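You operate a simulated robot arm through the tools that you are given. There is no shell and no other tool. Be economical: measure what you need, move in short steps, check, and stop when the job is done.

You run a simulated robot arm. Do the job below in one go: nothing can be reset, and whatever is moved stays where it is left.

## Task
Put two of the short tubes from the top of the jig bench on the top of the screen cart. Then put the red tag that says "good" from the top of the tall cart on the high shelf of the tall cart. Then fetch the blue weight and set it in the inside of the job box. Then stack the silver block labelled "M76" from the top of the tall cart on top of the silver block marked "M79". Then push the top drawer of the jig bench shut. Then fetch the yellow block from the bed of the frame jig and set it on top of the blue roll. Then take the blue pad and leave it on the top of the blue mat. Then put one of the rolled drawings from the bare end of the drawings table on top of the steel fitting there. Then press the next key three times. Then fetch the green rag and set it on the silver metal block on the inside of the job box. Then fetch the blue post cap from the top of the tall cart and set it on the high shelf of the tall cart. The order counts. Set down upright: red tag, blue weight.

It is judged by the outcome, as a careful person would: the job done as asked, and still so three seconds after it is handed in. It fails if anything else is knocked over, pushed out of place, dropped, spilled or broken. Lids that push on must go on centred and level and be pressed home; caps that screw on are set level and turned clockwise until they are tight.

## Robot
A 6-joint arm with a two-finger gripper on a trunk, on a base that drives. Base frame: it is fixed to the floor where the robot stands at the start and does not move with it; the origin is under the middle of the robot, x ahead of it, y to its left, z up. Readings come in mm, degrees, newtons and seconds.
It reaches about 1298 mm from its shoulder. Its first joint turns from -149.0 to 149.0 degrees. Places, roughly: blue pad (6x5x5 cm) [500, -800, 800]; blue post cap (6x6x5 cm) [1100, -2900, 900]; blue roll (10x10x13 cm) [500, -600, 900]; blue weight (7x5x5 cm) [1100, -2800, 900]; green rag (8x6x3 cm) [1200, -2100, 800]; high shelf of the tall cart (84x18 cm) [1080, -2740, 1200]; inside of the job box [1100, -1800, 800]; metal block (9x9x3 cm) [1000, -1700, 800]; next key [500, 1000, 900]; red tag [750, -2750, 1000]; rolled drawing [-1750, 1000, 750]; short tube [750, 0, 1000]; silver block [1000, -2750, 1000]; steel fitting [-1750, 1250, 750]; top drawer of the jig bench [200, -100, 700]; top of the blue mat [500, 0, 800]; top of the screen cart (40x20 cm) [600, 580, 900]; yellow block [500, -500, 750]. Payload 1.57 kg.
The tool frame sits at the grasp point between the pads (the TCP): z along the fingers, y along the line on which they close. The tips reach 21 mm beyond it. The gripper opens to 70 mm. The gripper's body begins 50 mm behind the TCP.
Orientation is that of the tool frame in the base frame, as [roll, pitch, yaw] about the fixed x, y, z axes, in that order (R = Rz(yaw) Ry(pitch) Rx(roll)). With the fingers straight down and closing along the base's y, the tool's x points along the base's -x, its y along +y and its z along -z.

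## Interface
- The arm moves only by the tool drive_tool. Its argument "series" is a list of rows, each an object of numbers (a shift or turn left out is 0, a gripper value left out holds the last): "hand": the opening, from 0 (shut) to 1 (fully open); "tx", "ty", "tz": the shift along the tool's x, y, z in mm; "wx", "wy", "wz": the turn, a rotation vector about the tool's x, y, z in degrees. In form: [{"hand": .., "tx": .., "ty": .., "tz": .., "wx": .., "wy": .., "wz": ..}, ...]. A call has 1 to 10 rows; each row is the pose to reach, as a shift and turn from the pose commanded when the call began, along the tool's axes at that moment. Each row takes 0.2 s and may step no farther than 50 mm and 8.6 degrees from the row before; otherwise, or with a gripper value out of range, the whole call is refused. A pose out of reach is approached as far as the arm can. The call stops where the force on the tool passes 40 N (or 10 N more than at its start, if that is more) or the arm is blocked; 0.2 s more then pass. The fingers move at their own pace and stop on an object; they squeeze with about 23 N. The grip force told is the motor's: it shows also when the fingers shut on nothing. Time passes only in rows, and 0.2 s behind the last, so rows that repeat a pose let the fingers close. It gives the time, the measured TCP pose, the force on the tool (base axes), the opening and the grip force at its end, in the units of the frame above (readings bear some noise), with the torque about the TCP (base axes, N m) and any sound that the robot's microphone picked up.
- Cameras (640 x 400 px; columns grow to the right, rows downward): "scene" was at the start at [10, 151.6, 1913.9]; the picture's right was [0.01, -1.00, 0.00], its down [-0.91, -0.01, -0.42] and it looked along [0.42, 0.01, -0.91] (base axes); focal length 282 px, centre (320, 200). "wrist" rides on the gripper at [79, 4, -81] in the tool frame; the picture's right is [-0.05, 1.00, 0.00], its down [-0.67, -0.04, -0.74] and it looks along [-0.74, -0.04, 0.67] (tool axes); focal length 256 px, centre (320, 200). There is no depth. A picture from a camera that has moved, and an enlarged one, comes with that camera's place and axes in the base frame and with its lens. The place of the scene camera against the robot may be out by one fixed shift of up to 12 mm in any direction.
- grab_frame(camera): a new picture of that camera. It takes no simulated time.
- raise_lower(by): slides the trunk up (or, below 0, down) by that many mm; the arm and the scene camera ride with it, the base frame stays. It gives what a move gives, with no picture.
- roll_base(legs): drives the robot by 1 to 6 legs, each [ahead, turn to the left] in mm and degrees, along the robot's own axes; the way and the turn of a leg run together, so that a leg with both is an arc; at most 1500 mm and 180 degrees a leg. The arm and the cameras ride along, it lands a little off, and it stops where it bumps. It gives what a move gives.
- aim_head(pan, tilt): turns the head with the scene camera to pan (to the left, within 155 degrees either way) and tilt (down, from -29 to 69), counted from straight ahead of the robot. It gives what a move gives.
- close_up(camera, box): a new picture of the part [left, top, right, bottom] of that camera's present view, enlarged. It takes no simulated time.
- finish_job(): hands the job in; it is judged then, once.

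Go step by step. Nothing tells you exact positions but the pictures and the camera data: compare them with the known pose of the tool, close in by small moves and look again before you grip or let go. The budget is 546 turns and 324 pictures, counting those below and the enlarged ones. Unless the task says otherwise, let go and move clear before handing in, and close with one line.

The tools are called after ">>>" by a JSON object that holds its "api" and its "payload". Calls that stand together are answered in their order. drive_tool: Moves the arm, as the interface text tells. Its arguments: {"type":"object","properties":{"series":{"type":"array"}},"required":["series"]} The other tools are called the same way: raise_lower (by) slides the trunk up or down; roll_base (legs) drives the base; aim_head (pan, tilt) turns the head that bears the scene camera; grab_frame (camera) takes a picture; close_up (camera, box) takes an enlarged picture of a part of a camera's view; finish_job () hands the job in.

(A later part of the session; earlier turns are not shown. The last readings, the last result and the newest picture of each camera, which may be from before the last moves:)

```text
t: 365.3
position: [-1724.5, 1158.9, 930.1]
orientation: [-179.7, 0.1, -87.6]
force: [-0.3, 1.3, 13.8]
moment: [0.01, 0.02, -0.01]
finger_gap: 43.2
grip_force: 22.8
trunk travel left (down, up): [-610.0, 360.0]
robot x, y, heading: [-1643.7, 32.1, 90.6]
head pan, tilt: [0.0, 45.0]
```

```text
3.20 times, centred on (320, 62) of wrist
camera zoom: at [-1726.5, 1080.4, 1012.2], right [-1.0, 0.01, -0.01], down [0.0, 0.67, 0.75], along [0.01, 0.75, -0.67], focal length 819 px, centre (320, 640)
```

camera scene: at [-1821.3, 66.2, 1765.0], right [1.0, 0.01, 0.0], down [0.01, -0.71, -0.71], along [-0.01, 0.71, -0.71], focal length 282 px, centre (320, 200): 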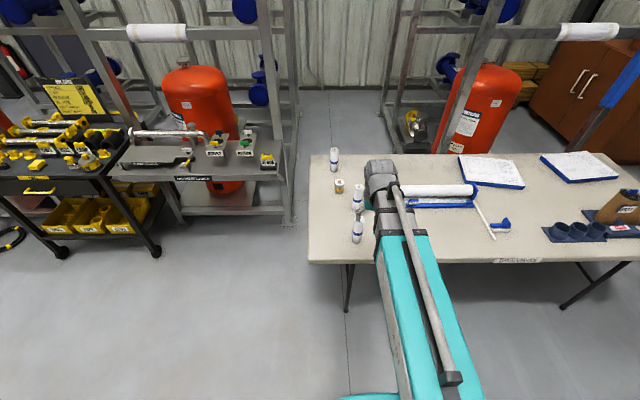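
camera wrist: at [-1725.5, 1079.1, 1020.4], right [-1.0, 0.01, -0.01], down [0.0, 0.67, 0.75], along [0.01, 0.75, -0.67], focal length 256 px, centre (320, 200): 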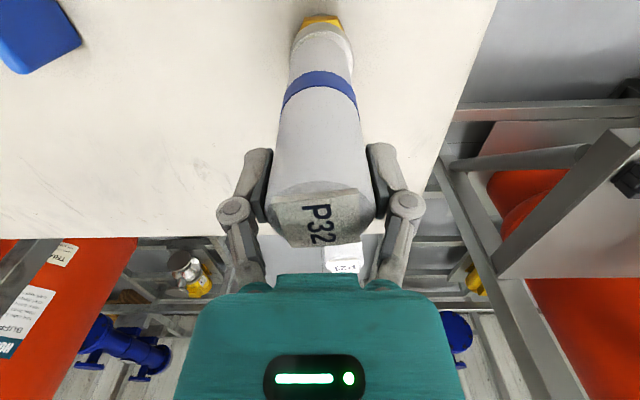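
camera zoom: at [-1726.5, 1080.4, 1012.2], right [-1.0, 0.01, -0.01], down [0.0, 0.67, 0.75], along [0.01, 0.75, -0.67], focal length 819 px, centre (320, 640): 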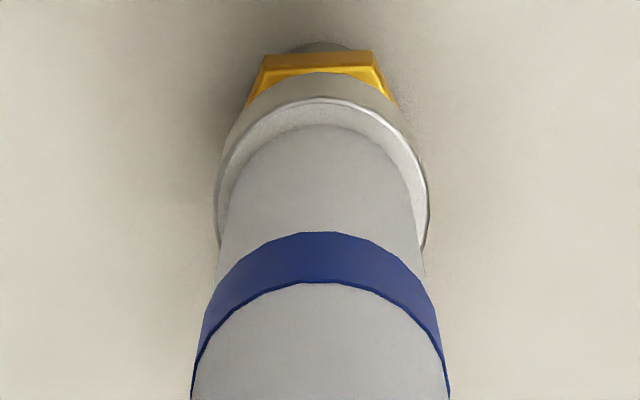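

>>> {"api": "raise_lower", "payload": {"by": 1}}

>>> {"api": "drive_tool", "payload": {"series": [{"hand": 0.75}, {"hand": 1}, {"hand": 1}]}}

>>> {"api": "raise_lower", "payload": {"by": 150}}

>>> {"api": "grab_frame", "payload": {"camera": "wrist"}}

>>> {"api": "close_up", "payload": {"camera": "scene", "box": [270, 120, 470, 270]}}

```text
t: 365.8
position: [-1724.9, 1160.0, 930.1]
orientation: [-179.6, 0.1, -87.7]
force: [1.2, 0.2, 7.0]
moment: [-0.16, 0.01, -0.01]
finger_gap: 42.9
grip_force: 23.0
trunk travel left (down, up): [-611.0, 359.0]
robot x, y, heading: [-1646.2, 32.1, 90.4]
head pan, tilt: [0.0, 45.0]
```

```text
t: 366.6
position: [-1725.1, 1160.9, 929.5]
orientation: [-179.8, 0.1, -87.7]
force: [0.2, 0.1, -0.8]
moment: [-0.02, -0.01, 0.02]
finger_gap: 70.1
grip_force: 0.1
trunk travel left (down, up): [-611.0, 359.0]
robot x, y, heading: [-1639.8, 35.9, 90.7]
head pan, tilt: [0.0, 45.0]
```

```text
t: 368.4
position: [-1724.9, 1160.8, 1080.1]
orientation: [-179.7, 0.1, -87.7]
force: [0.8, 1.0, -1.1]
moment: [0.0, -0.01, 0.01]
finger_gap: 69.9
grip_force: 0.1
trunk travel left (down, up): [-761.0, 209.0]
robot x, y, heading: [-1647.5, 34.2, 90.5]
head pan, tilt: [0.0, 45.0]
```

```text
156 pictures are left
camera wrist: at [-1726.6, 1081.8, 1161.4], right [-1.0, 0.01, -0.01], down [0.0, 0.67, 0.75], along [0.01, 0.75, -0.67], focal length 256 px, centre (320, 200)
```

wrist: 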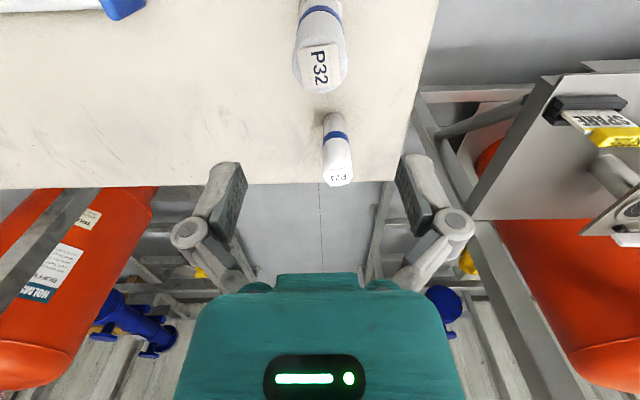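

```text
2.67 times, centred on (370, 195) of scene
camera zoom: at [-1821.3, 66.6, 1742.9], right [1.0, 0.01, 0.0], down [0.01, -0.71, -0.71], along [-0.01, 0.71, -0.71], focal length 751 px, centre (187, 213)
```

zoom: 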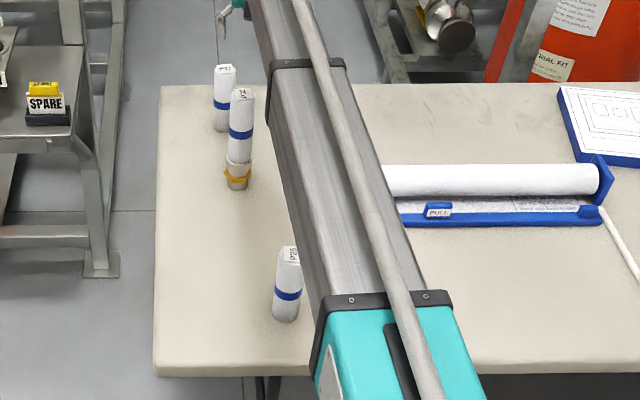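

>>> {"api": "drive_tool", "payload": {"series": [{"hand": 1, "tx": 48, "ty": -5}, {"tx": 96, "ty": -10}, {"tx": 144, "ty": -15}, {"tx": 192, "ty": -20}, {"tx": 240, "ty": -25}, {"tx": 288, "ty": -30}, {"tx": 336, "ty": -35}, {"tx": 384, "ty": -40}, {"tx": 432, "ty": -45}, {"tx": 480, "ty": -50}]}}

>>> {"api": "raise_lower", "payload": {"by": 100}}

>>> {"api": "roll_base", "payload": {"legs": [[0, -80], [1480, 0], [0, -10]]}}

>>> {"api": "aim_head", "payload": {"pan": 40, "tilt": 45}}

>>> {"api": "grab_frame", "payload": {"camera": "scene"}}

```text
t: 370.6
position: [-1657.1, 681.7, 1080.5]
orientation: [-179.7, 0.1, -87.7]
force: [0.7, 0.9, -0.1]
moment: [0.02, -0.01, 0.02]
finger_gap: 69.9
grip_force: 0.0
trunk travel left (down, up): [-761.0, 209.0]
robot x, y, heading: [-1646.8, 31.8, 90.6]
head pan, tilt: [0.0, 45.0]
```

```text
t: 371.9
position: [-1655.9, 683.0, 1180.0]
orientation: [-179.7, 0.1, -87.6]
force: [0.6, -0.2, 0.7]
moment: [0.02, -0.02, -0.01]
finger_gap: 70.1
grip_force: 0.0
trunk travel left (down, up): [-861.0, 109.0]
robot x, y, heading: [-1644.0, 31.0, 90.6]
head pan, tilt: [0.0, 45.0]
```

```text
t: 386.9
position: [456.9, 342.7, 1178.4]
orientation: [-179.7, 0.1, -176.8]
force: [1.0, -0.5, -1.1]
moment: [0.0, 0.01, -0.02]
finger_gap: 69.9
grip_force: 0.0
trunk travel left (down, up): [-861.0, 109.0]
robot x, y, heading: [-192.2, 318.8, 1.4]
head pan, tilt: [0.0, 45.0]
```

```text
t: 388.0
position: [456.8, 341.9, 1180.1]
orientation: [-179.7, 0.0, -176.8]
force: [0.5, 0.8, -0.1]
moment: [-0.01, 0.01, 0.0]
finger_gap: 70.0
grip_force: 0.1
trunk travel left (down, up): [-861.0, 109.0]
robot x, y, heading: [-191.4, 323.7, 1.5]
head pan, tilt: [40.0, 45.0]
```

```text
154 pictures are left
camera scene: at [-187.2, 542.4, 1843.0], right [0.66, -0.75, 0.0], down [-0.53, -0.47, -0.71], along [0.53, 0.47, -0.71], focal length 282 px, centre (320, 200)
```

scene: 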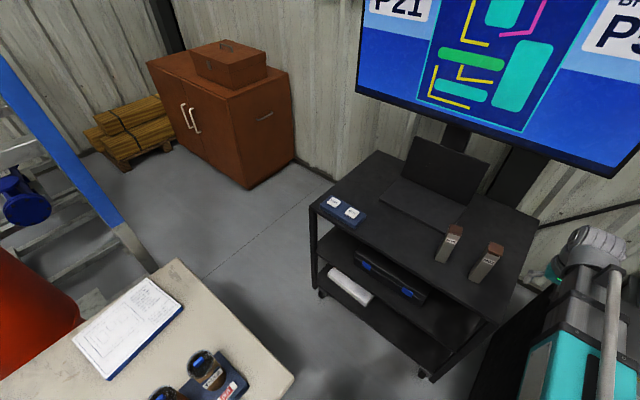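

>>> {"api": "drive_tool", "payload": {"series": [{"hand": 0, "tx": -7, "ty": 47}, {"tx": -14, "ty": 94}, {"tx": -21, "ty": 141}, {"tx": -28, "ty": 188}, {"tx": -35, "ty": 235}, {"tx": -42, "ty": 282}, {"tx": -49, "ty": 329}, {"tx": -56, "ty": 376}, {"tx": -63, "ty": 423}, {"tx": -70, "ty": 470}]}}

>>> {"api": "drive_tool", "payload": {"series": [{"hand": 0, "tx": 0, "ty": 45}, {"tx": 0, "ty": 90}, {"tx": 0, "ty": 135}]}}

>>> {"api": "grab_frame", "payload": {"camera": "wrist"}}

>>> {"api": "close_up", "payload": {"camera": "scene", "box": [280, 120, 520, 300]}}

```text
t: 390.2
position: [501.4, 817.9, 1179.1]
orientation: [-179.7, 0.0, -176.8]
force: [0.2, 0.1, 0.0]
moment: [-0.02, 0.03, -0.01]
finger_gap: 0.0
grip_force: 22.9
trunk travel left (down, up): [-861.0, 109.0]
robot x, y, heading: [-193.4, 323.2, 1.6]
head pan, tilt: [40.0, 45.0]
```

```text
t: 391.0
position: [493.9, 953.3, 1179.6]
orientation: [-179.7, 0.0, -176.7]
force: [0.0, 0.5, -0.3]
moment: [0.0, -0.01, 0.01]
finger_gap: 0.0
grip_force: 22.8
trunk travel left (down, up): [-861.0, 109.0]
robot x, y, heading: [-197.6, 320.1, 1.4]
head pan, tilt: [40.0, 45.0]
```

```text
153 pictures are left
camera wrist: at [414.2, 953.1, 1261.4], right [0.0, 1.0, -0.01], down [0.67, 0.01, 0.75], along [0.75, 0.0, -0.67], focal length 256 px, centre (320, 200)
```

wrist: 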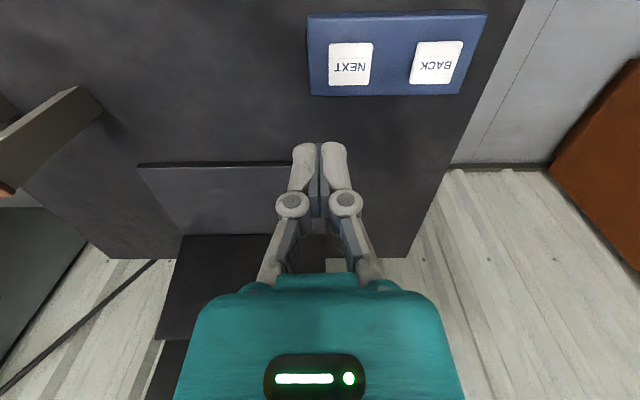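

```text
2.22 times, centred on (400, 210) of scene
camera zoom: at [-187.0, 543.0, 1842.9], right [0.66, -0.75, 0.0], down [-0.53, -0.47, -0.71], along [0.53, 0.47, -0.71], focal length 626 px, centre (142, 178)
```

zoom: 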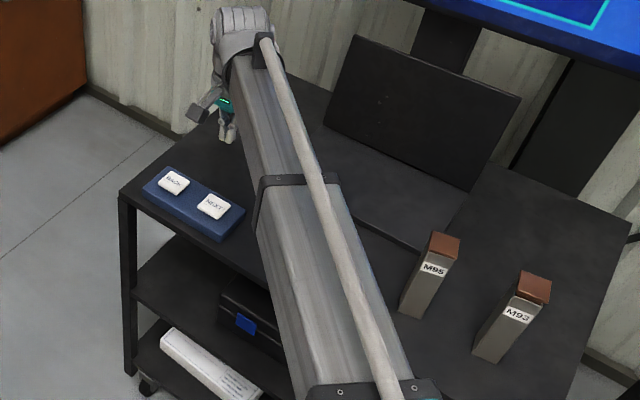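

>>> {"api": "drive_tool", "payload": {"series": [{"hand": 0, "tx": -22, "ty": 16}, {"tx": -45, "ty": 32.6}]}}

>>> {"api": "raise_lower", "payload": {"by": -160}}

>>> {"api": "grab_frame", "payload": {"camera": "wrist"}}

>>> {"api": "aim_head", "payload": {"pan": 15, "tilt": 25}}

>>> {"api": "grab_frame", "payload": {"camera": "scene"}}

```text
t: 391.6
position: [536.4, 987.3, 1179.4]
orientation: [-179.8, 0.1, -176.9]
force: [0.4, -0.5, 0.5]
moment: [-0.05, 0.03, 0.02]
finger_gap: 0.0
grip_force: 22.9
trunk travel left (down, up): [-861.0, 109.0]
robot x, y, heading: [-190.4, 320.4, 1.6]
head pan, tilt: [40.0, 45.0]
```

```text
t: 393.4
position: [535.8, 985.8, 1018.4]
orientation: [-179.7, 0.1, -176.8]
force: [-0.1, -0.3, 0.3]
moment: [-0.02, -0.01, 0.0]
finger_gap: 0.4
grip_force: 23.1
trunk travel left (down, up): [-701.0, 269.0]
robot x, y, heading: [-194.3, 322.5, 1.3]
head pan, tilt: [40.0, 45.0]
```

```text
151 pictures are left
camera wrist: at [456.8, 986.7, 1101.7], right [0.0, 1.0, -0.01], down [0.67, 0.01, 0.75], along [0.75, 0.0, -0.67], focal length 256 px, centre (320, 200)
```

wrist: 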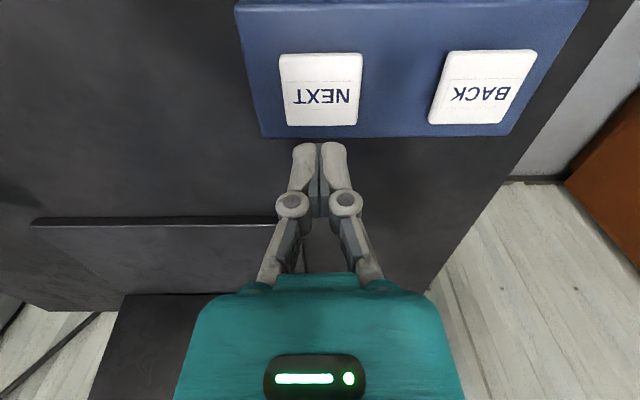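

```text
t: 394.3
position: [537.0, 985.8, 1019.7]
orientation: [-179.8, 0.1, -176.8]
force: [0.6, 0.4, 0.5]
moment: [0.01, 0.0, 0.02]
finger_gap: 0.0
grip_force: 23.7
trunk travel left (down, up): [-701.0, 269.0]
robot x, y, heading: [-196.0, 317.7, 1.4]
head pan, tilt: [15.0, 25.0]
```

```text
150 pictures are left
camera scene: at [-159.9, 514.8, 1713.5], right [0.28, -0.96, 0.0], down [-0.41, -0.12, -0.91], along [0.87, 0.26, -0.42], focal length 282 px, centre (320, 200)
```

scene: 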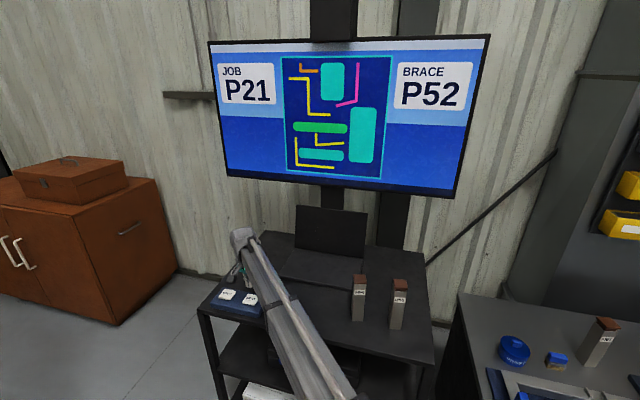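

>>> {"api": "raise_lower", "payload": {"by": -48}}

>>> {"api": "raise_lower", "payload": {"by": -6}}

>>> {"api": "grab_frame", "payload": {"camera": "wrist"}}

```text
t: 395.2
position: [536.8, 985.1, 973.2]
orientation: [-179.7, 0.1, -176.8]
force: [0.2, -0.4, 0.4]
moment: [-0.05, -0.03, -0.03]
finger_gap: 0.1
grip_force: 23.1
trunk travel left (down, up): [-653.0, 317.0]
robot x, y, heading: [-196.1, 321.5, 1.4]
head pan, tilt: [15.0, 25.0]
```

```text
t: 395.7
position: [536.0, 986.9, 966.9]
orientation: [-179.7, 0.1, -176.8]
force: [0.4, 0.0, -0.2]
moment: [-0.01, 0.0, -0.01]
finger_gap: 0.2
grip_force: 23.2
trunk travel left (down, up): [-647.0, 323.0]
robot x, y, heading: [-193.2, 321.4, 1.5]
head pan, tilt: [15.0, 25.0]
```

```text
149 pictures are left
camera wrist: at [456.8, 986.7, 1047.7], right [0.0, 1.0, -0.01], down [0.67, 0.01, 0.75], along [0.75, 0.0, -0.67], focal length 256 px, centre (320, 200)
```

wrist: 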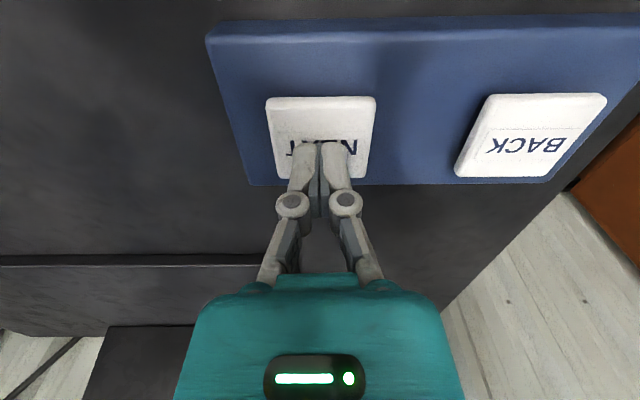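

Fingertips are just above the NEXT key's centre, so I'll press in small steps and watch for a click.

>>> {"api": "raise_lower", "payload": {"by": -5}}

>>> {"api": "raise_lower", "payload": {"by": -3}}

>>> {"api": "raise_lower", "payload": {"by": -3}}

```text
t: 396.3
position: [535.6, 985.4, 961.4]
orientation: [-179.8, 0.1, -176.8]
force: [0.4, -0.4, 1.5]
moment: [0.01, -0.01, 0.01]
finger_gap: 6.0
grip_force: 28.5
trunk travel left (down, up): [-642.0, 328.0]
robot x, y, heading: [-194.6, 321.3, 1.3]
head pan, tilt: [15.0, 25.0]
```

```text
t: 396.8
position: [536.7, 985.9, 958.1]
orientation: [-179.6, 0.1, -176.8]
force: [0.4, 0.5, 2.3]
moment: [-0.01, 0.02, 0.04]
finger_gap: 6.2
grip_force: 28.2
trunk travel left (down, up): [-639.0, 331.0]
robot x, y, heading: [-191.5, 321.2, 1.5]
head pan, tilt: [15.0, 25.0]
heard: click
```

```text
t: 397.3
position: [535.4, 985.9, 956.6]
orientation: [-179.8, 0.0, -176.8]
force: [4.3, 3.7, 13.7]
moment: [0.06, -0.07, 0.0]
finger_gap: 6.2
grip_force: 28.3
trunk travel left (down, up): [-636.0, 334.0]
robot x, y, heading: [-191.4, 321.1, 1.4]
head pan, tilt: [15.0, 25.0]
```

>>> {"api": "raise_lower", "payload": {"by": 15}}

>>> {"api": "close_up", "payload": {"camera": "scene", "box": [190, 20, 510, 220]}}

```text
t: 397.9
position: [536.0, 985.0, 969.1]
orientation: [-179.7, 0.1, -176.7]
force: [-1.2, -0.1, -0.2]
moment: [-0.02, -0.03, -0.01]
finger_gap: 0.0
grip_force: 28.7
trunk travel left (down, up): [-651.0, 319.0]
robot x, y, heading: [-192.2, 320.0, 1.4]
head pan, tilt: [15.0, 25.0]
```

```text
2.00 times, centred on (350, 120) of scene
camera zoom: at [-159.8, 514.8, 1663.5], right [0.28, -0.96, 0.0], down [-0.41, -0.12, -0.91], along [0.87, 0.26, -0.42], focal length 563 px, centre (260, 360)
```

zoom: 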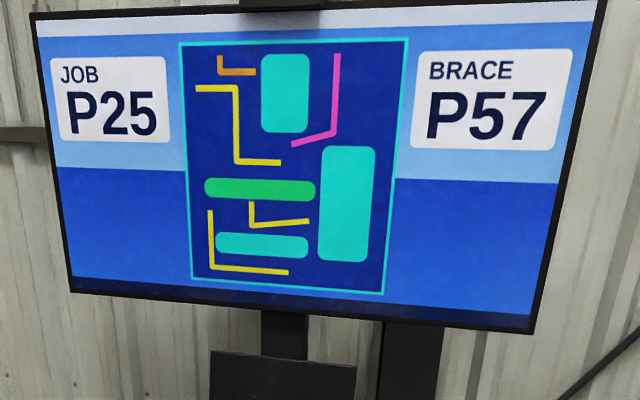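

>>> {"api": "raise_lower", "payload": {"by": -12}}

>>> {"api": "raise_lower", "payload": {"by": 12}}

>>> {"api": "close_up", "payload": {"camera": "scene", "box": [190, 20, 510, 220]}}

```text
t: 398.6
position: [536.7, 986.5, 957.2]
orientation: [-179.8, 0.0, -176.8]
force: [1.8, 0.6, 3.1]
moment: [-0.02, -0.04, 0.03]
finger_gap: 6.1
grip_force: 28.7
trunk travel left (down, up): [-639.0, 331.0]
robot x, y, heading: [-191.1, 320.3, 1.2]
head pan, tilt: [15.0, 25.0]
heard: click
```

```text
t: 399.1
position: [537.1, 986.6, 969.4]
orientation: [-179.7, 0.1, -176.8]
force: [-0.1, 0.0, -0.4]
moment: [0.01, -0.01, -0.01]
finger_gap: 0.0
grip_force: 28.5
trunk travel left (down, up): [-651.0, 319.0]
robot x, y, heading: [-191.5, 319.4, 1.3]
head pan, tilt: [15.0, 25.0]
```

```text
2.00 times, centred on (350, 120) of scene
camera zoom: at [-159.8, 514.9, 1663.6], right [0.28, -0.96, 0.0], down [-0.41, -0.12, -0.91], along [0.87, 0.26, -0.42], focal length 563 px, centre (260, 360)
```

zoom: 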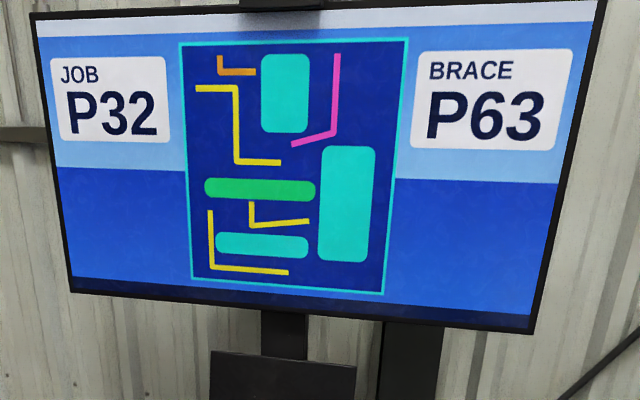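

>>> {"api": "raise_lower", "payload": {"by": -12}}

>>> {"api": "raise_lower", "payload": {"by": 12}}

>>> {"api": "close_up", "payload": {"camera": "scene", "box": [190, 20, 510, 220]}}

```text
t: 399.8
position: [535.7, 987.6, 958.3]
orientation: [-179.7, 0.1, -176.8]
force: [0.7, 0.4, 1.7]
moment: [0.02, 0.0, 0.0]
finger_gap: 6.1
grip_force: 28.7
trunk travel left (down, up): [-639.0, 331.0]
robot x, y, heading: [-193.5, 321.1, 1.6]
head pan, tilt: [15.0, 25.0]
heard: click
```

```text
t: 400.4
position: [535.5, 986.7, 969.2]
orientation: [-179.7, 0.1, -176.7]
force: [0.1, -0.6, 0.3]
moment: [0.02, 0.01, -0.01]
finger_gap: 0.0
grip_force: 28.4
trunk travel left (down, up): [-651.0, 319.0]
robot x, y, heading: [-193.6, 323.8, 1.4]
head pan, tilt: [15.0, 25.0]
```

```text
2.00 times, centred on (350, 120) of scene
camera zoom: at [-159.8, 514.9, 1663.6], right [0.28, -0.96, 0.0], down [-0.41, -0.12, -0.91], along [0.87, 0.26, -0.42], focal length 563 px, centre (260, 360)
```

zoom: 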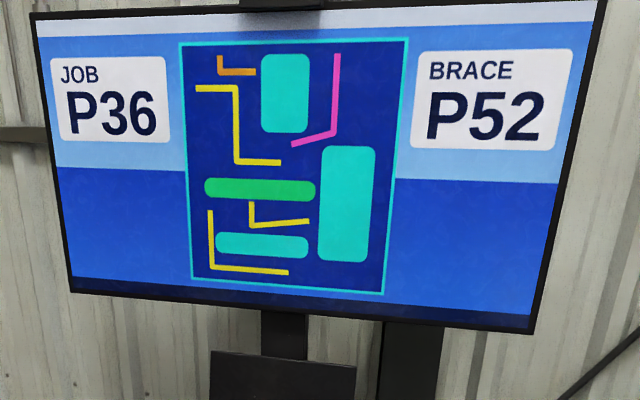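

>>> {"api": "raise_lower", "payload": {"by": 250}}

>>> {"api": "drive_tool", "payload": {"series": [{"hand": 0.5, "tx": 8, "ty": -47}, {"tx": 16, "ty": -94}, {"tx": 24, "ty": -141}, {"tx": 32, "ty": -188}, {"tx": 40, "ty": -235}, {"tx": 48, "ty": -282}, {"tx": 56, "ty": -329}, {"tx": 64, "ty": -376}, {"tx": 72, "ty": -423}, {"tx": 80, "ty": -470}]}}

>>> {"api": "drive_tool", "payload": {"series": [{"hand": 0.5, "tx": 8, "ty": -47}, {"tx": 16, "ty": -94}, {"tx": 24, "ty": -141}, {"tx": 26, "ty": -170}]}}

>>> {"api": "roll_base", "payload": {"legs": [[-50, -1.4], [0, -90], [1100, 0], [1050, 0], [0, 90]]}}

>>> {"api": "aim_head", "payload": {"pan": 0, "tilt": 45}}

>>> {"api": "grab_frame", "payload": {"camera": "scene"}}

```text
t: 402.9
position: [536.3, 987.3, 1219.5]
orientation: [-179.6, 0.1, -176.8]
force: [0.4, -0.2, 0.1]
moment: [0.01, 0.01, 0.01]
finger_gap: 0.1
grip_force: 28.6
trunk travel left (down, up): [-901.0, 69.0]
robot x, y, heading: [-189.7, 322.0, 1.4]
head pan, tilt: [15.0, 25.0]
```

```text
t: 405.1
position: [482.4, 509.7, 1219.5]
orientation: [-179.7, 0.0, -176.8]
force: [-0.1, 0.1, 0.2]
moment: [0.01, 0.02, -0.05]
finger_gap: 35.1
grip_force: 0.1
trunk travel left (down, up): [-901.0, 69.0]
robot x, y, heading: [-194.4, 321.1, 1.5]
head pan, tilt: [15.0, 25.0]
```

```text
t: 406.1
position: [466.2, 340.2, 1219.4]
orientation: [-179.6, 0.1, -176.7]
force: [0.2, -0.2, -0.2]
moment: [0.03, -0.01, -0.03]
finger_gap: 34.8
grip_force: 0.1
out of reach, approached as far as the arm can: row 4
trunk travel left (down, up): [-901.0, 69.0]
robot x, y, heading: [-192.9, 320.0, 1.5]
head pan, tilt: [15.0, 25.0]
```

```text
t: 431.2
position: [368.4, -1870.5, 1219.5]
orientation: [-179.8, -0.1, -179.5]
force: [-0.1, -0.2, 0.6]
moment: [-0.04, 0.01, 0.02]
finger_gap: 34.9
grip_force: 0.0
trunk travel left (down, up): [-901.0, 69.0]
robot x, y, heading: [-289.3, -1858.9, -1.7]
head pan, tilt: [15.0, 25.0]
```

```text
t: 432.1
position: [367.6, -1871.2, 1218.9]
orientation: [-179.6, 0.1, -179.7]
force: [-0.8, 0.1, -0.4]
moment: [-0.02, 0.02, 0.0]
finger_gap: 35.4
grip_force: 0.2
trunk travel left (down, up): [-901.0, 69.0]
robot x, y, heading: [-292.6, -1852.9, -1.3]
head pan, tilt: [0.0, 45.0]
```

```text
145 pictures are left
camera scene: at [-257.3, -1691.3, 1883.0], right [-0.02, -1.0, 0.0], down [-0.71, 0.02, -0.71], along [0.71, -0.02, -0.71], focal length 282 px, centre (320, 200)
```

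scene: 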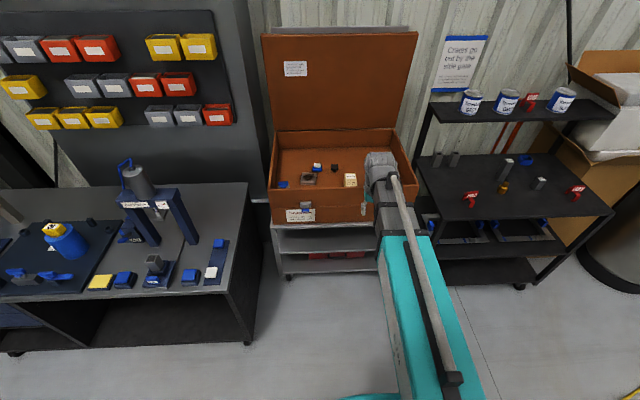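

>>> {"api": "roll_base", "payload": {"legs": [[400, 1.5]]}}

>>> {"api": "drive_tool", "payload": {"series": [{"hand": 1, "tx": -44, "ty": -20}, {"tx": -88, "ty": -40}, {"tx": -132, "ty": -60}, {"tx": -176, "ty": -80}, {"tx": -220, "ty": -100}, {"tx": -264, "ty": -120}]}}

>>> {"api": "grab_frame", "payload": {"camera": "wrist"}}

>>> {"api": "grab_frame", "payload": {"camera": "scene"}}

```text
t: 435.0
position: [766.6, -1856.9, 1219.3]
orientation: [-179.7, 0.0, -177.8]
force: [0.2, -0.5, 0.1]
moment: [0.01, 0.07, 0.01]
finger_gap: 34.8
grip_force: 0.0
trunk travel left (down, up): [-901.0, 69.0]
robot x, y, heading: [107.0, -1866.2, 0.4]
head pan, tilt: [0.0, 45.0]
```

```text
t: 436.4
position: [1035.7, -1965.6, 1219.0]
orientation: [-179.6, 0.0, -177.8]
force: [0.0, -0.2, -0.7]
moment: [0.0, 0.03, -0.02]
finger_gap: 69.9
grip_force: 0.0
trunk travel left (down, up): [-901.0, 69.0]
robot x, y, heading: [108.5, -1863.3, 0.4]
head pan, tilt: [0.0, 45.0]
```

```text
144 pictures are left
camera wrist: at [957.2, -1964.3, 1301.0], right [0.02, 1.0, 0.0], down [0.67, -0.01, 0.75], along [0.74, -0.01, -0.67], focal length 256 px, centre (320, 200)
```

wrist: 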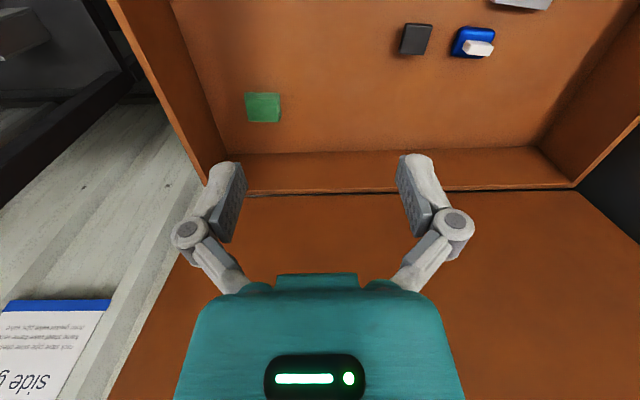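

```text
143 pictures are left
camera scene: at [137.2, -1697.1, 1883.0], right [0.01, -1.0, 0.0], down [-0.71, 0.0, -0.71], along [0.71, 0.0, -0.71], focal length 282 px, centre (320, 200)
```

scene: 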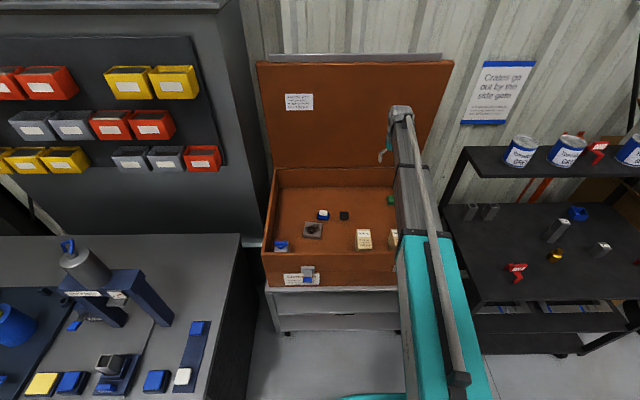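

>>> {"api": "drive_tool", "payload": {"series": [{"hand": 1, "tx": -40, "ty": -27}, {"tx": -80, "ty": -54}, {"tx": -120, "ty": -82}, {"tx": -140, "ty": -110}]}}

>>> {"api": "raise_lower", "payload": {"by": -200}}

>>> {"api": "grab_frame", "payload": {"camera": "wrist"}}

>>> {"api": "close_up", "payload": {"camera": "scene", "box": [240, 80, 480, 290]}}

```text
t: 437.4
position: [1179.2, -2070.9, 1219.5]
orientation: [-179.7, 0.0, -177.7]
force: [0.2, -0.1, -0.7]
moment: [-0.04, -0.02, 0.01]
finger_gap: 70.1
grip_force: 0.1
trunk travel left (down, up): [-901.0, 69.0]
robot x, y, heading: [107.9, -1866.3, 0.5]
head pan, tilt: [0.0, 45.0]
```

```text
t: 439.6
position: [1179.2, -2070.5, 1020.6]
orientation: [-179.7, 0.1, -177.8]
force: [0.0, 0.9, 0.5]
moment: [-0.04, 0.02, -0.02]
finger_gap: 69.9
grip_force: 0.1
trunk travel left (down, up): [-701.0, 269.0]
robot x, y, heading: [109.6, -1867.1, 0.1]
head pan, tilt: [0.0, 45.0]
```

```text
142 pictures are left
camera wrist: at [1099.9, -2068.5, 1101.7], right [0.01, 1.0, -0.01], down [0.67, -0.01, 0.75], along [0.75, -0.01, -0.67], focal length 256 px, centre (320, 200)
```

wrist: 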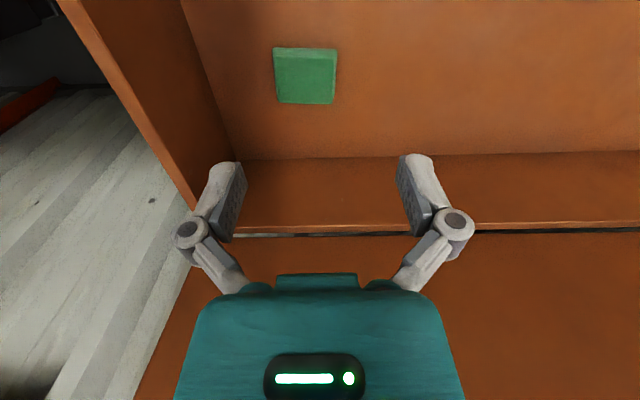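

```text
1.90 times, centred on (360, 185) of scene
camera zoom: at [135.9, -1696.6, 1683.0], right [0.01, -1.0, 0.0], down [-0.71, 0.0, -0.71], along [0.71, 0.0, -0.71], focal length 536 px, centre (244, 229)
```

zoom: 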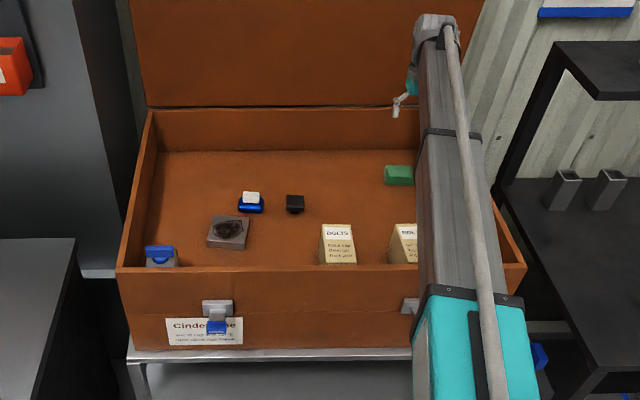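

>>> {"api": "drive_tool", "payload": {"series": [{"hand": 1, "tx": -5, "ty": -2, "wz": 8.6}, {"tx": -10, "ty": -4, "wz": 17.2}, {"tx": -15, "ty": -6, "wz": 25.8}, {"tx": -20, "ty": -8, "wz": 34.4}, {"tx": -25, "ty": -10, "wz": 43}, {"tx": -30, "ty": -12, "wz": 51.6}, {"tx": -35, "ty": -14, "wz": 60.2}, {"tx": -40, "ty": -15, "wz": 68.8}, {"tx": -44, "ty": -16, "wz": 77.4}, {"tx": -47.4, "ty": -16.8, "wz": 86}]}}

>>> {"api": "drive_tool", "payload": {"series": [{"hand": 1, "wz": 6}]}}

>>> {"api": "raise_lower", "payload": {"by": -90}}

>>> {"api": "grab_frame", "payload": {"camera": "wrist"}}

```text
t: 441.8
position: [1228.6, -2085.7, 1018.6]
orientation: [179.9, 0.1, 96.0]
force: [0.1, 0.0, 0.1]
moment: [0.02, -0.02, 0.0]
finger_gap: 70.0
grip_force: 0.0
trunk travel left (down, up): [-701.0, 269.0]
robot x, y, heading: [103.5, -1863.6, 0.4]
head pan, tilt: [0.0, 45.0]
```

```text
t: 442.2
position: [1228.1, -2085.2, 1021.2]
orientation: [179.9, 0.3, 90.1]
force: [-0.5, 0.2, -0.4]
moment: [-0.01, -0.01, -0.01]
finger_gap: 70.1
grip_force: 0.2
trunk travel left (down, up): [-701.0, 269.0]
robot x, y, heading: [112.2, -1868.1, 0.3]
head pan, tilt: [0.0, 45.0]
```

```text
t: 443.4
position: [1226.8, -2084.7, 930.1]
orientation: [179.9, 0.3, 90.2]
force: [-0.3, 0.0, -1.1]
moment: [0.01, 0.02, -0.01]
finger_gap: 70.0
grip_force: 0.0
trunk travel left (down, up): [-611.0, 359.0]
robot x, y, heading: [108.5, -1866.2, 0.5]
head pan, tilt: [0.0, 45.0]
```

```text
140 pictures are left
camera wrist: at [1231.5, -2005.2, 1011.4], right [1.0, -0.05, 0.0], down [-0.03, -0.66, 0.75], along [-0.04, -0.75, -0.66], focal length 256 px, centre (320, 200)
```

wrist: 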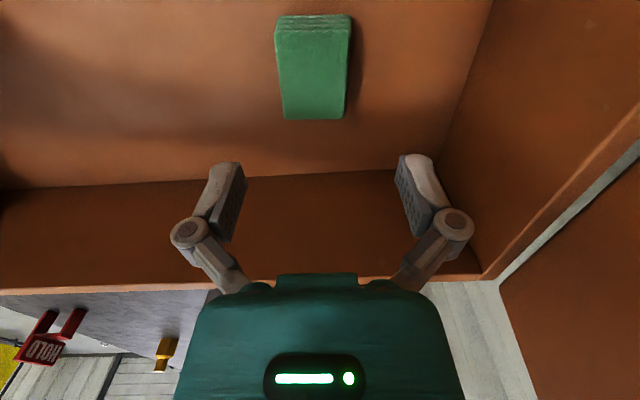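

>>> {"api": "drive_tool", "payload": {"series": [{"hand": 1, "tx": -11, "ty": -4.5}]}}

>>> {"api": "raise_lower", "payload": {"by": -80}}

>>> {"api": "grab_frame", "payload": {"camera": "wrist"}}

```text
t: 443.8
position: [1223.5, -2095.3, 929.0]
orientation: [179.9, 0.3, 90.2]
force: [0.0, -0.8, -0.1]
moment: [0.0, 0.0, 0.01]
finger_gap: 70.1
grip_force: 0.1
trunk travel left (down, up): [-611.0, 359.0]
robot x, y, heading: [105.7, -1865.6, 0.7]
head pan, tilt: [0.0, 45.0]
```

```text
t: 445.0
position: [1222.2, -2096.1, 849.5]
orientation: [180.0, 0.3, 90.2]
force: [-0.3, 0.8, 0.8]
moment: [-0.03, -0.01, -0.05]
finger_gap: 70.1
grip_force: 0.1
trunk travel left (down, up): [-531.0, 439.0]
robot x, y, heading: [104.8, -1865.2, 0.5]
head pan, tilt: [0.0, 45.0]
```

```text
139 pictures are left
camera wrist: at [1226.8, -2016.2, 931.3], right [1.0, -0.05, 0.0], down [-0.03, -0.66, 0.75], along [-0.04, -0.75, -0.66], focal length 256 px, centre (320, 200)
```

wrist: 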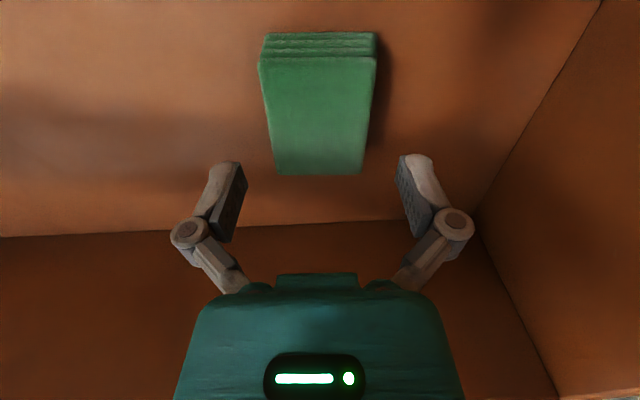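

>>> {"api": "raise_lower", "payload": {"by": -45}}

>>> {"api": "drive_tool", "payload": {"series": [{"hand": 0.3}, {"hand": 0.3}, {"hand": 0.3}, {"hand": 0.3}]}}

>>> {"api": "grab_frame", "payload": {"camera": "wrist"}}

```text
t: 445.9
position: [1222.9, -2095.7, 804.1]
orientation: [179.9, 0.3, 90.2]
force: [1.2, 0.1, 0.0]
moment: [-0.01, -0.01, 0.05]
finger_gap: 69.9
grip_force: 0.0
trunk travel left (down, up): [-486.0, 484.0]
robot x, y, heading: [105.4, -1860.9, 0.3]
head pan, tilt: [0.0, 45.0]
```

```text
t: 446.9
position: [1221.7, -2096.5, 806.3]
orientation: [179.9, 0.3, 90.2]
force: [-1.3, 1.3, 6.7]
moment: [0.05, 0.18, -0.06]
finger_gap: 53.4
grip_force: 22.3
trunk travel left (down, up): [-486.0, 484.0]
robot x, y, heading: [103.3, -1864.1, 0.5]
head pan, tilt: [0.0, 45.0]
```

```text
138 pictures are left
camera wrist: at [1226.2, -2016.1, 887.1], right [1.0, -0.05, 0.0], down [-0.03, -0.66, 0.75], along [-0.04, -0.75, -0.66], focal length 256 px, centre (320, 200)
```

wrist: 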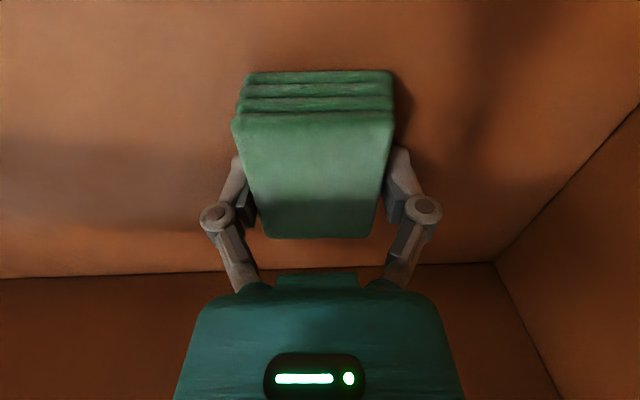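

>>> {"api": "raise_lower", "payload": {"by": 130}}

>>> {"api": "grab_frame", "payload": {"camera": "wrist"}}

```text
t: 448.4
position: [1223.8, -2097.5, 935.4]
orientation: [179.9, 0.3, 90.2]
force: [0.8, -0.3, -0.5]
moment: [0.02, -0.01, -0.02]
finger_gap: 53.1
grip_force: 23.0
trunk travel left (down, up): [-616.0, 354.0]
robot x, y, heading: [104.2, -1863.3, 0.1]
head pan, tilt: [0.0, 45.0]
```

```text
137 pictures are left
camera wrist: at [1227.0, -2016.2, 1016.0], right [1.0, -0.05, 0.0], down [-0.03, -0.66, 0.75], along [-0.04, -0.75, -0.66], focal length 256 px, centre (320, 200)
```

wrist: 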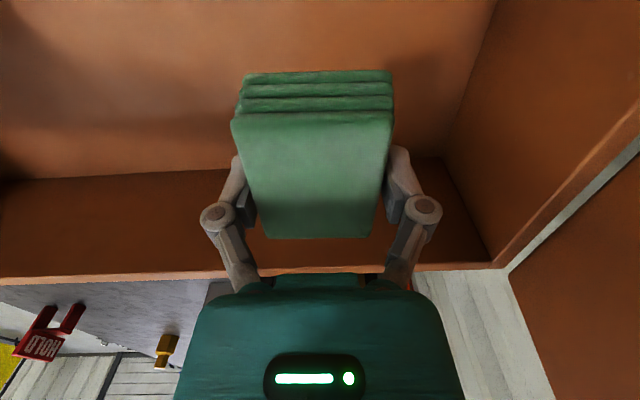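

>>> {"api": "raise_lower", "payload": {"by": 80}}

>>> {"api": "drive_tool", "payload": {"series": [{"hand": 0.3, "tx": 41, "ty": -26, "wz": -8.6}, {"tx": 82, "ty": -52, "wz": -17.2}, {"tx": 123, "ty": -78, "wz": -25.8}, {"tx": 164, "ty": -104, "wz": -34.4}, {"tx": 205, "ty": -130, "wz": -43}, {"tx": 246, "ty": -156, "wz": -51.6}, {"tx": 287, "ty": -182, "wz": -60.2}, {"tx": 328, "ty": -208, "wz": -68.8}, {"tx": 369, "ty": -234, "wz": -77.4}, {"tx": 410, "ty": -260, "wz": -86}]}}

>>> {"api": "grab_frame", "payload": {"camera": "wrist"}}

>>> {"api": "close_up", "payload": {"camera": "scene", "box": [240, 80, 480, 290]}}

```text
t: 449.6
position: [1223.1, -2096.1, 1015.4]
orientation: [180.0, 0.3, 90.2]
force: [-0.2, -0.1, -2.0]
moment: [0.04, 0.02, -0.01]
finger_gap: 53.3
grip_force: 22.8
trunk travel left (down, up): [-696.0, 274.0]
robot x, y, heading: [105.8, -1867.5, 0.5]
head pan, tilt: [0.0, 45.0]
```

```text
t: 451.8
position: [963.6, -1686.1, 1015.1]
orientation: [-179.6, 0.1, 176.3]
force: [0.4, -0.4, 0.3]
moment: [0.02, -0.01, -0.01]
finger_gap: 53.6
grip_force: 23.0
out of reach, approached as far as the arm can: row 9, 10
trunk travel left (down, up): [-696.0, 274.0]
robot x, y, heading: [105.3, -1864.7, 0.5]
head pan, tilt: [0.0, 45.0]
```

```text
136 pictures are left
camera wrist: at [883.2, -1676.3, 1096.7], right [0.12, 0.99, -0.01], down [0.66, -0.07, 0.75], along [0.74, -0.09, -0.67], focal length 256 px, centre (320, 200)
```

wrist: 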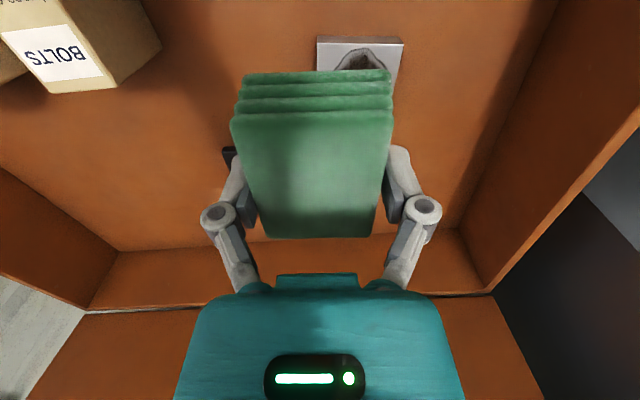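

```text
1.90 times, centred on (360, 185) of scene
camera zoom: at [135.7, -1696.5, 1678.0], right [0.01, -1.0, 0.0], down [-0.71, 0.0, -0.71], along [0.71, 0.0, -0.71], focal length 536 px, centre (244, 229)
```

zoom: 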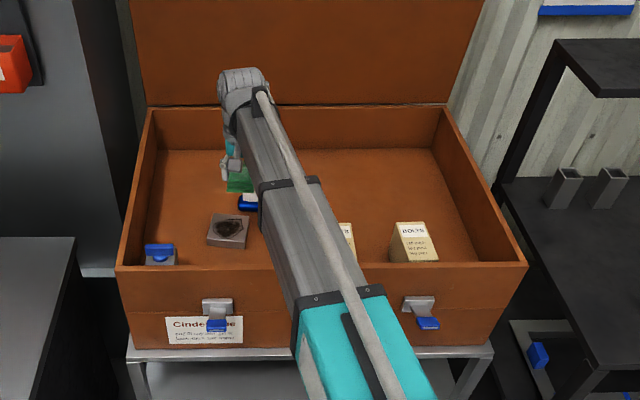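

>>> {"api": "drive_tool", "payload": {"series": [{"hand": 0.3, "tx": -23, "ty": 18, "wz": 1.5}, {"tx": -45.2, "ty": 36, "wz": 3}]}}

>>> {"api": "raise_lower", "payload": {"by": -120}}

>>> {"api": "grab_frame", "payload": {"camera": "wrist"}}

>>> {"api": "close_up", "payload": {"camera": "scene", "box": [240, 80, 480, 290]}}

```text
t: 452.4
position: [1009.8, -1653.0, 1015.0]
orientation: [-179.7, 0.1, 173.2]
force: [0.0, -0.3, -0.1]
moment: [0.03, 0.02, 0.0]
finger_gap: 53.1
grip_force: 22.6
trunk travel left (down, up): [-696.0, 274.0]
robot x, y, heading: [106.1, -1865.6, 0.3]
head pan, tilt: [0.0, 45.0]
```

```text
t: 453.9
position: [1009.0, -1654.1, 893.8]
orientation: [-179.7, 0.1, 173.3]
force: [-1.3, -0.2, -0.9]
moment: [0.01, 0.0, -0.01]
finger_gap: 53.2
grip_force: 23.4
trunk travel left (down, up): [-576.0, 394.0]
robot x, y, heading: [103.4, -1867.6, 0.2]
head pan, tilt: [0.0, 45.0]
```

```text
134 pictures are left
camera wrist: at [930.8, -1639.5, 976.6], right [0.17, 0.99, 0.0], down [0.66, -0.11, 0.75], along [0.73, -0.13, -0.67], focal length 256 px, centre (320, 200)
```

wrist: 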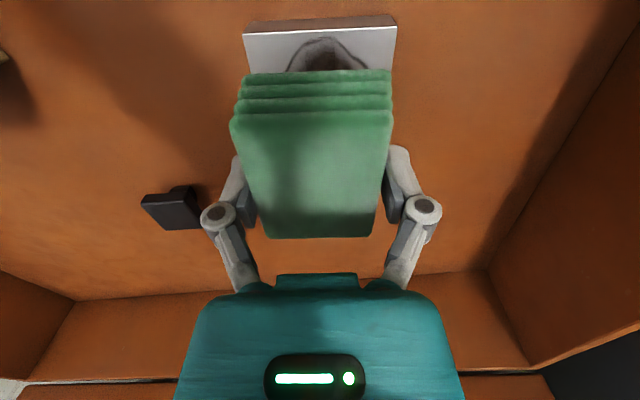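

```text
1.90 times, centred on (360, 185) of scene
camera zoom: at [135.8, -1696.6, 1558.0], right [0.01, -1.0, 0.0], down [-0.71, 0.0, -0.71], along [0.71, 0.0, -0.71], focal length 536 px, centre (244, 229)
```

zoom: 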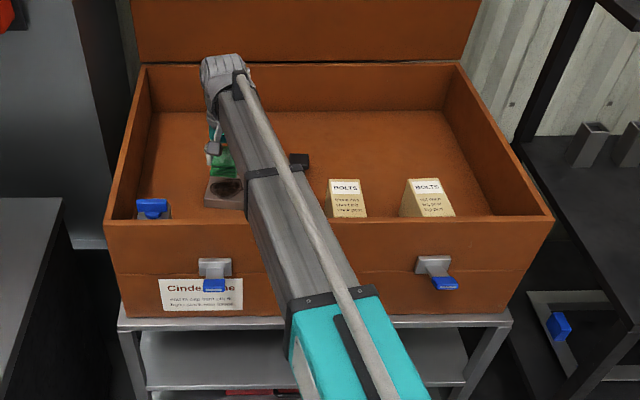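

>>> {"api": "drive_tool", "payload": {"series": [{"hand": 0.3, "tx": -4, "ty": 0.5}]}}

>>> {"api": "raise_lower", "payload": {"by": -45}}

>>> {"api": "raise_lower", "payload": {"by": -6}}

>>> {"api": "grab_frame", "payload": {"camera": "wrist"}}

```text
t: 454.3
position: [1013.1, -1653.9, 895.3]
orientation: [-179.7, 0.1, 173.3]
force: [0.1, 0.7, -0.3]
moment: [-0.02, 0.0, -0.02]
finger_gap: 53.3
grip_force: 23.3
trunk travel left (down, up): [-576.0, 394.0]
robot x, y, heading: [105.5, -1866.6, 0.3]
head pan, tilt: [0.0, 45.0]
```

```text
t: 455.2
position: [1012.8, -1653.9, 849.0]
orientation: [-179.8, 0.0, 173.2]
force: [-0.4, 0.1, 0.0]
moment: [0.01, 0.03, -0.02]
finger_gap: 52.8
grip_force: 22.8
trunk travel left (down, up): [-531.0, 439.0]
robot x, y, heading: [107.0, -1866.5, 0.1]
head pan, tilt: [0.0, 45.0]
```

```text
t: 455.7
position: [1013.9, -1654.7, 843.7]
orientation: [-179.7, 0.1, 173.2]
force: [0.3, -0.6, -0.2]
moment: [0.0, 0.03, 0.02]
finger_gap: 53.1
grip_force: 23.5
trunk travel left (down, up): [-525.0, 445.0]
robot x, y, heading: [103.7, -1867.0, 0.3]
head pan, tilt: [0.0, 45.0]
```

```text
132 pictures are left
camera wrist: at [934.8, -1639.6, 925.6], right [0.17, 0.99, 0.0], down [0.66, -0.11, 0.75], along [0.73, -0.13, -0.67], focal length 256 px, centre (320, 200)
```

wrist: 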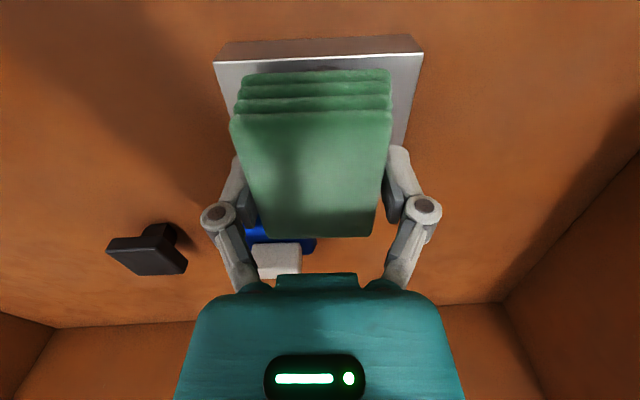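

>>> {"api": "raise_lower", "payload": {"by": -4}}

>>> {"api": "raise_lower", "payload": {"by": -3}}

>>> {"api": "raise_lower", "payload": {"by": -3}}

>>> {"api": "grab_frame", "payload": {"camera": "wrist"}}

```text
t: 456.3
position: [1012.8, -1652.9, 841.1]
orientation: [-179.8, 0.1, 173.2]
force: [0.3, -0.3, -0.5]
moment: [-0.01, 0.03, -0.01]
finger_gap: 53.2
grip_force: 22.7
trunk travel left (down, up): [-521.0, 449.0]
robot x, y, heading: [108.0, -1866.5, 0.3]
head pan, tilt: [0.0, 45.0]
```

```text
t: 456.8
position: [1012.7, -1654.4, 836.6]
orientation: [-179.6, 0.1, 173.2]
force: [-0.1, -0.3, 0.2]
moment: [-0.02, 0.0, 0.03]
finger_gap: 53.3
grip_force: 23.3
trunk travel left (down, up): [-518.0, 452.0]
robot x, y, heading: [104.8, -1863.4, 0.1]
head pan, tilt: [0.0, 45.0]
```

```text
t: 457.3
position: [1012.9, -1653.7, 834.8]
orientation: [-179.7, 0.0, 173.2]
force: [0.3, 0.8, 0.0]
moment: [0.03, -0.02, 0.0]
finger_gap: 53.0
grip_force: 23.2
trunk travel left (down, up): [-515.0, 455.0]
robot x, y, heading: [107.2, -1867.1, 0.6]
head pan, tilt: [0.0, 45.0]
```

```text
131 pictures are left
camera wrist: at [934.9, -1639.6, 915.5], right [0.17, 0.99, 0.0], down [0.66, -0.11, 0.75], along [0.73, -0.13, -0.67], focal length 256 px, centre (320, 200)
```

wrist: 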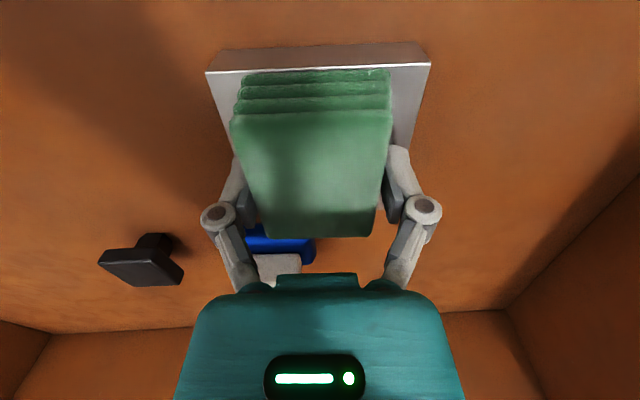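

>>> {"api": "raise_lower", "payload": {"by": -3}}

>>> {"api": "raise_lower", "payload": {"by": -3}}

>>> {"api": "raise_lower", "payload": {"by": -3}}

>>> {"api": "grab_frame", "payload": {"camera": "wrist"}}

```text
t: 457.8
position: [1013.4, -1654.6, 830.6]
orientation: [-179.8, 0.1, 173.2]
force: [0.1, -1.0, 0.6]
moment: [0.0, -0.02, 0.01]
finger_gap: 53.1
grip_force: 23.0
trunk travel left (down, up): [-512.0, 458.0]
robot x, y, heading: [106.5, -1866.6, 0.1]
head pan, tilt: [0.0, 45.0]
```

```text
t: 458.4
position: [1012.3, -1654.0, 829.5]
orientation: [-179.7, 0.3, 173.2]
force: [7.7, 0.7, 20.5]
moment: [0.49, -0.17, -0.17]
finger_gap: 53.2
grip_force: 23.2
trunk travel left (down, up): [-509.0, 461.0]
robot x, y, heading: [105.7, -1867.3, 0.5]
head pan, tilt: [0.0, 45.0]
```

```text
t: 458.7
position: [1012.6, -1654.2, 828.8]
orientation: [-179.8, 0.4, 173.3]
force: [0.1, -1.4, 27.1]
moment: [0.46, 0.12, -0.03]
finger_gap: 53.3
grip_force: 23.1
trunk travel left (down, up): [-508.0, 462.0]
robot x, y, heading: [104.4, -1866.2, 0.2]
head pan, tilt: [0.0, 45.0]
stopped: the force on the tool passed its limit at 47 N (the readings are from after the stop); the commanded pose is now the measured one
```

```text
130 pictures are left
camera wrist: at [934.1, -1639.9, 910.8], right [0.17, 0.99, 0.0], down [0.65, -0.11, 0.75], along [0.74, -0.13, -0.66], focal length 256 px, centre (320, 200)
```

wrist: 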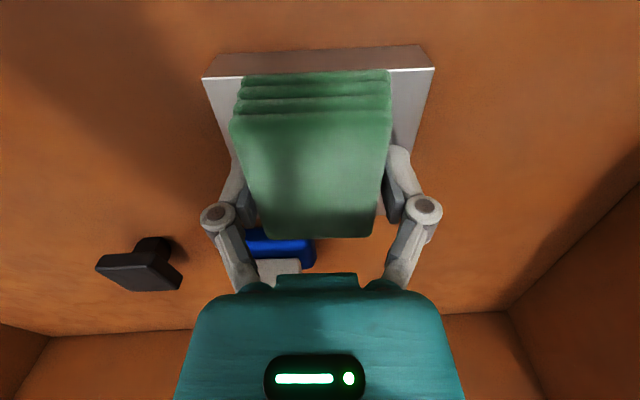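

>>> {"api": "raise_lower", "payload": {"by": 5}}

>>> {"api": "drive_tool", "payload": {"series": [{"hand": 0.3, "tx": -8, "ty": 2}]}}

>>> {"api": "raise_lower", "payload": {"by": -4}}

>>> {"api": "grab_frame", "payload": {"camera": "wrist"}}

```text
t: 459.3
position: [1014.5, -1653.2, 831.0]
orientation: [-179.9, 0.3, 173.2]
force: [0.4, -0.3, -1.3]
moment: [-0.01, -0.01, -0.02]
finger_gap: 52.9
grip_force: 22.6
trunk travel left (down, up): [-513.0, 457.0]
robot x, y, heading: [106.9, -1866.9, 0.3]
head pan, tilt: [0.0, 45.0]
```

```text
t: 459.7
position: [1023.7, -1651.5, 831.7]
orientation: [-179.8, 0.3, 173.2]
force: [-0.1, -0.3, -0.1]
moment: [-0.02, 0.05, -0.03]
finger_gap: 53.0
grip_force: 22.8
trunk travel left (down, up): [-513.0, 457.0]
robot x, y, heading: [106.4, -1868.0, 0.7]
head pan, tilt: [0.0, 45.0]
```

```text
t: 460.2
position: [1023.4, -1651.7, 829.9]
orientation: [-180.0, 0.4, 173.0]
force: [8.1, 1.8, 20.6]
moment: [0.43, 0.03, -0.16]
finger_gap: 53.1
grip_force: 22.9
trunk travel left (down, up): [-509.0, 461.0]
robot x, y, heading: [105.7, -1861.5, 0.4]
head pan, tilt: [0.0, 45.0]
```

```text
129 pictures are left
camera wrist: at [944.2, -1638.2, 910.8], right [0.17, 0.99, 0.0], down [0.65, -0.11, 0.75], along [0.74, -0.13, -0.66], focal length 256 px, centre (320, 200)
```

wrist: 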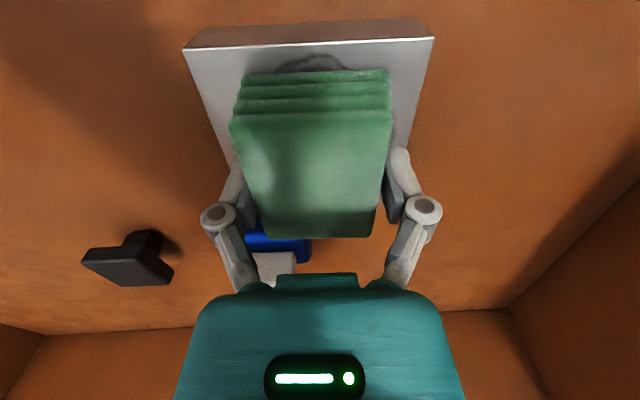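

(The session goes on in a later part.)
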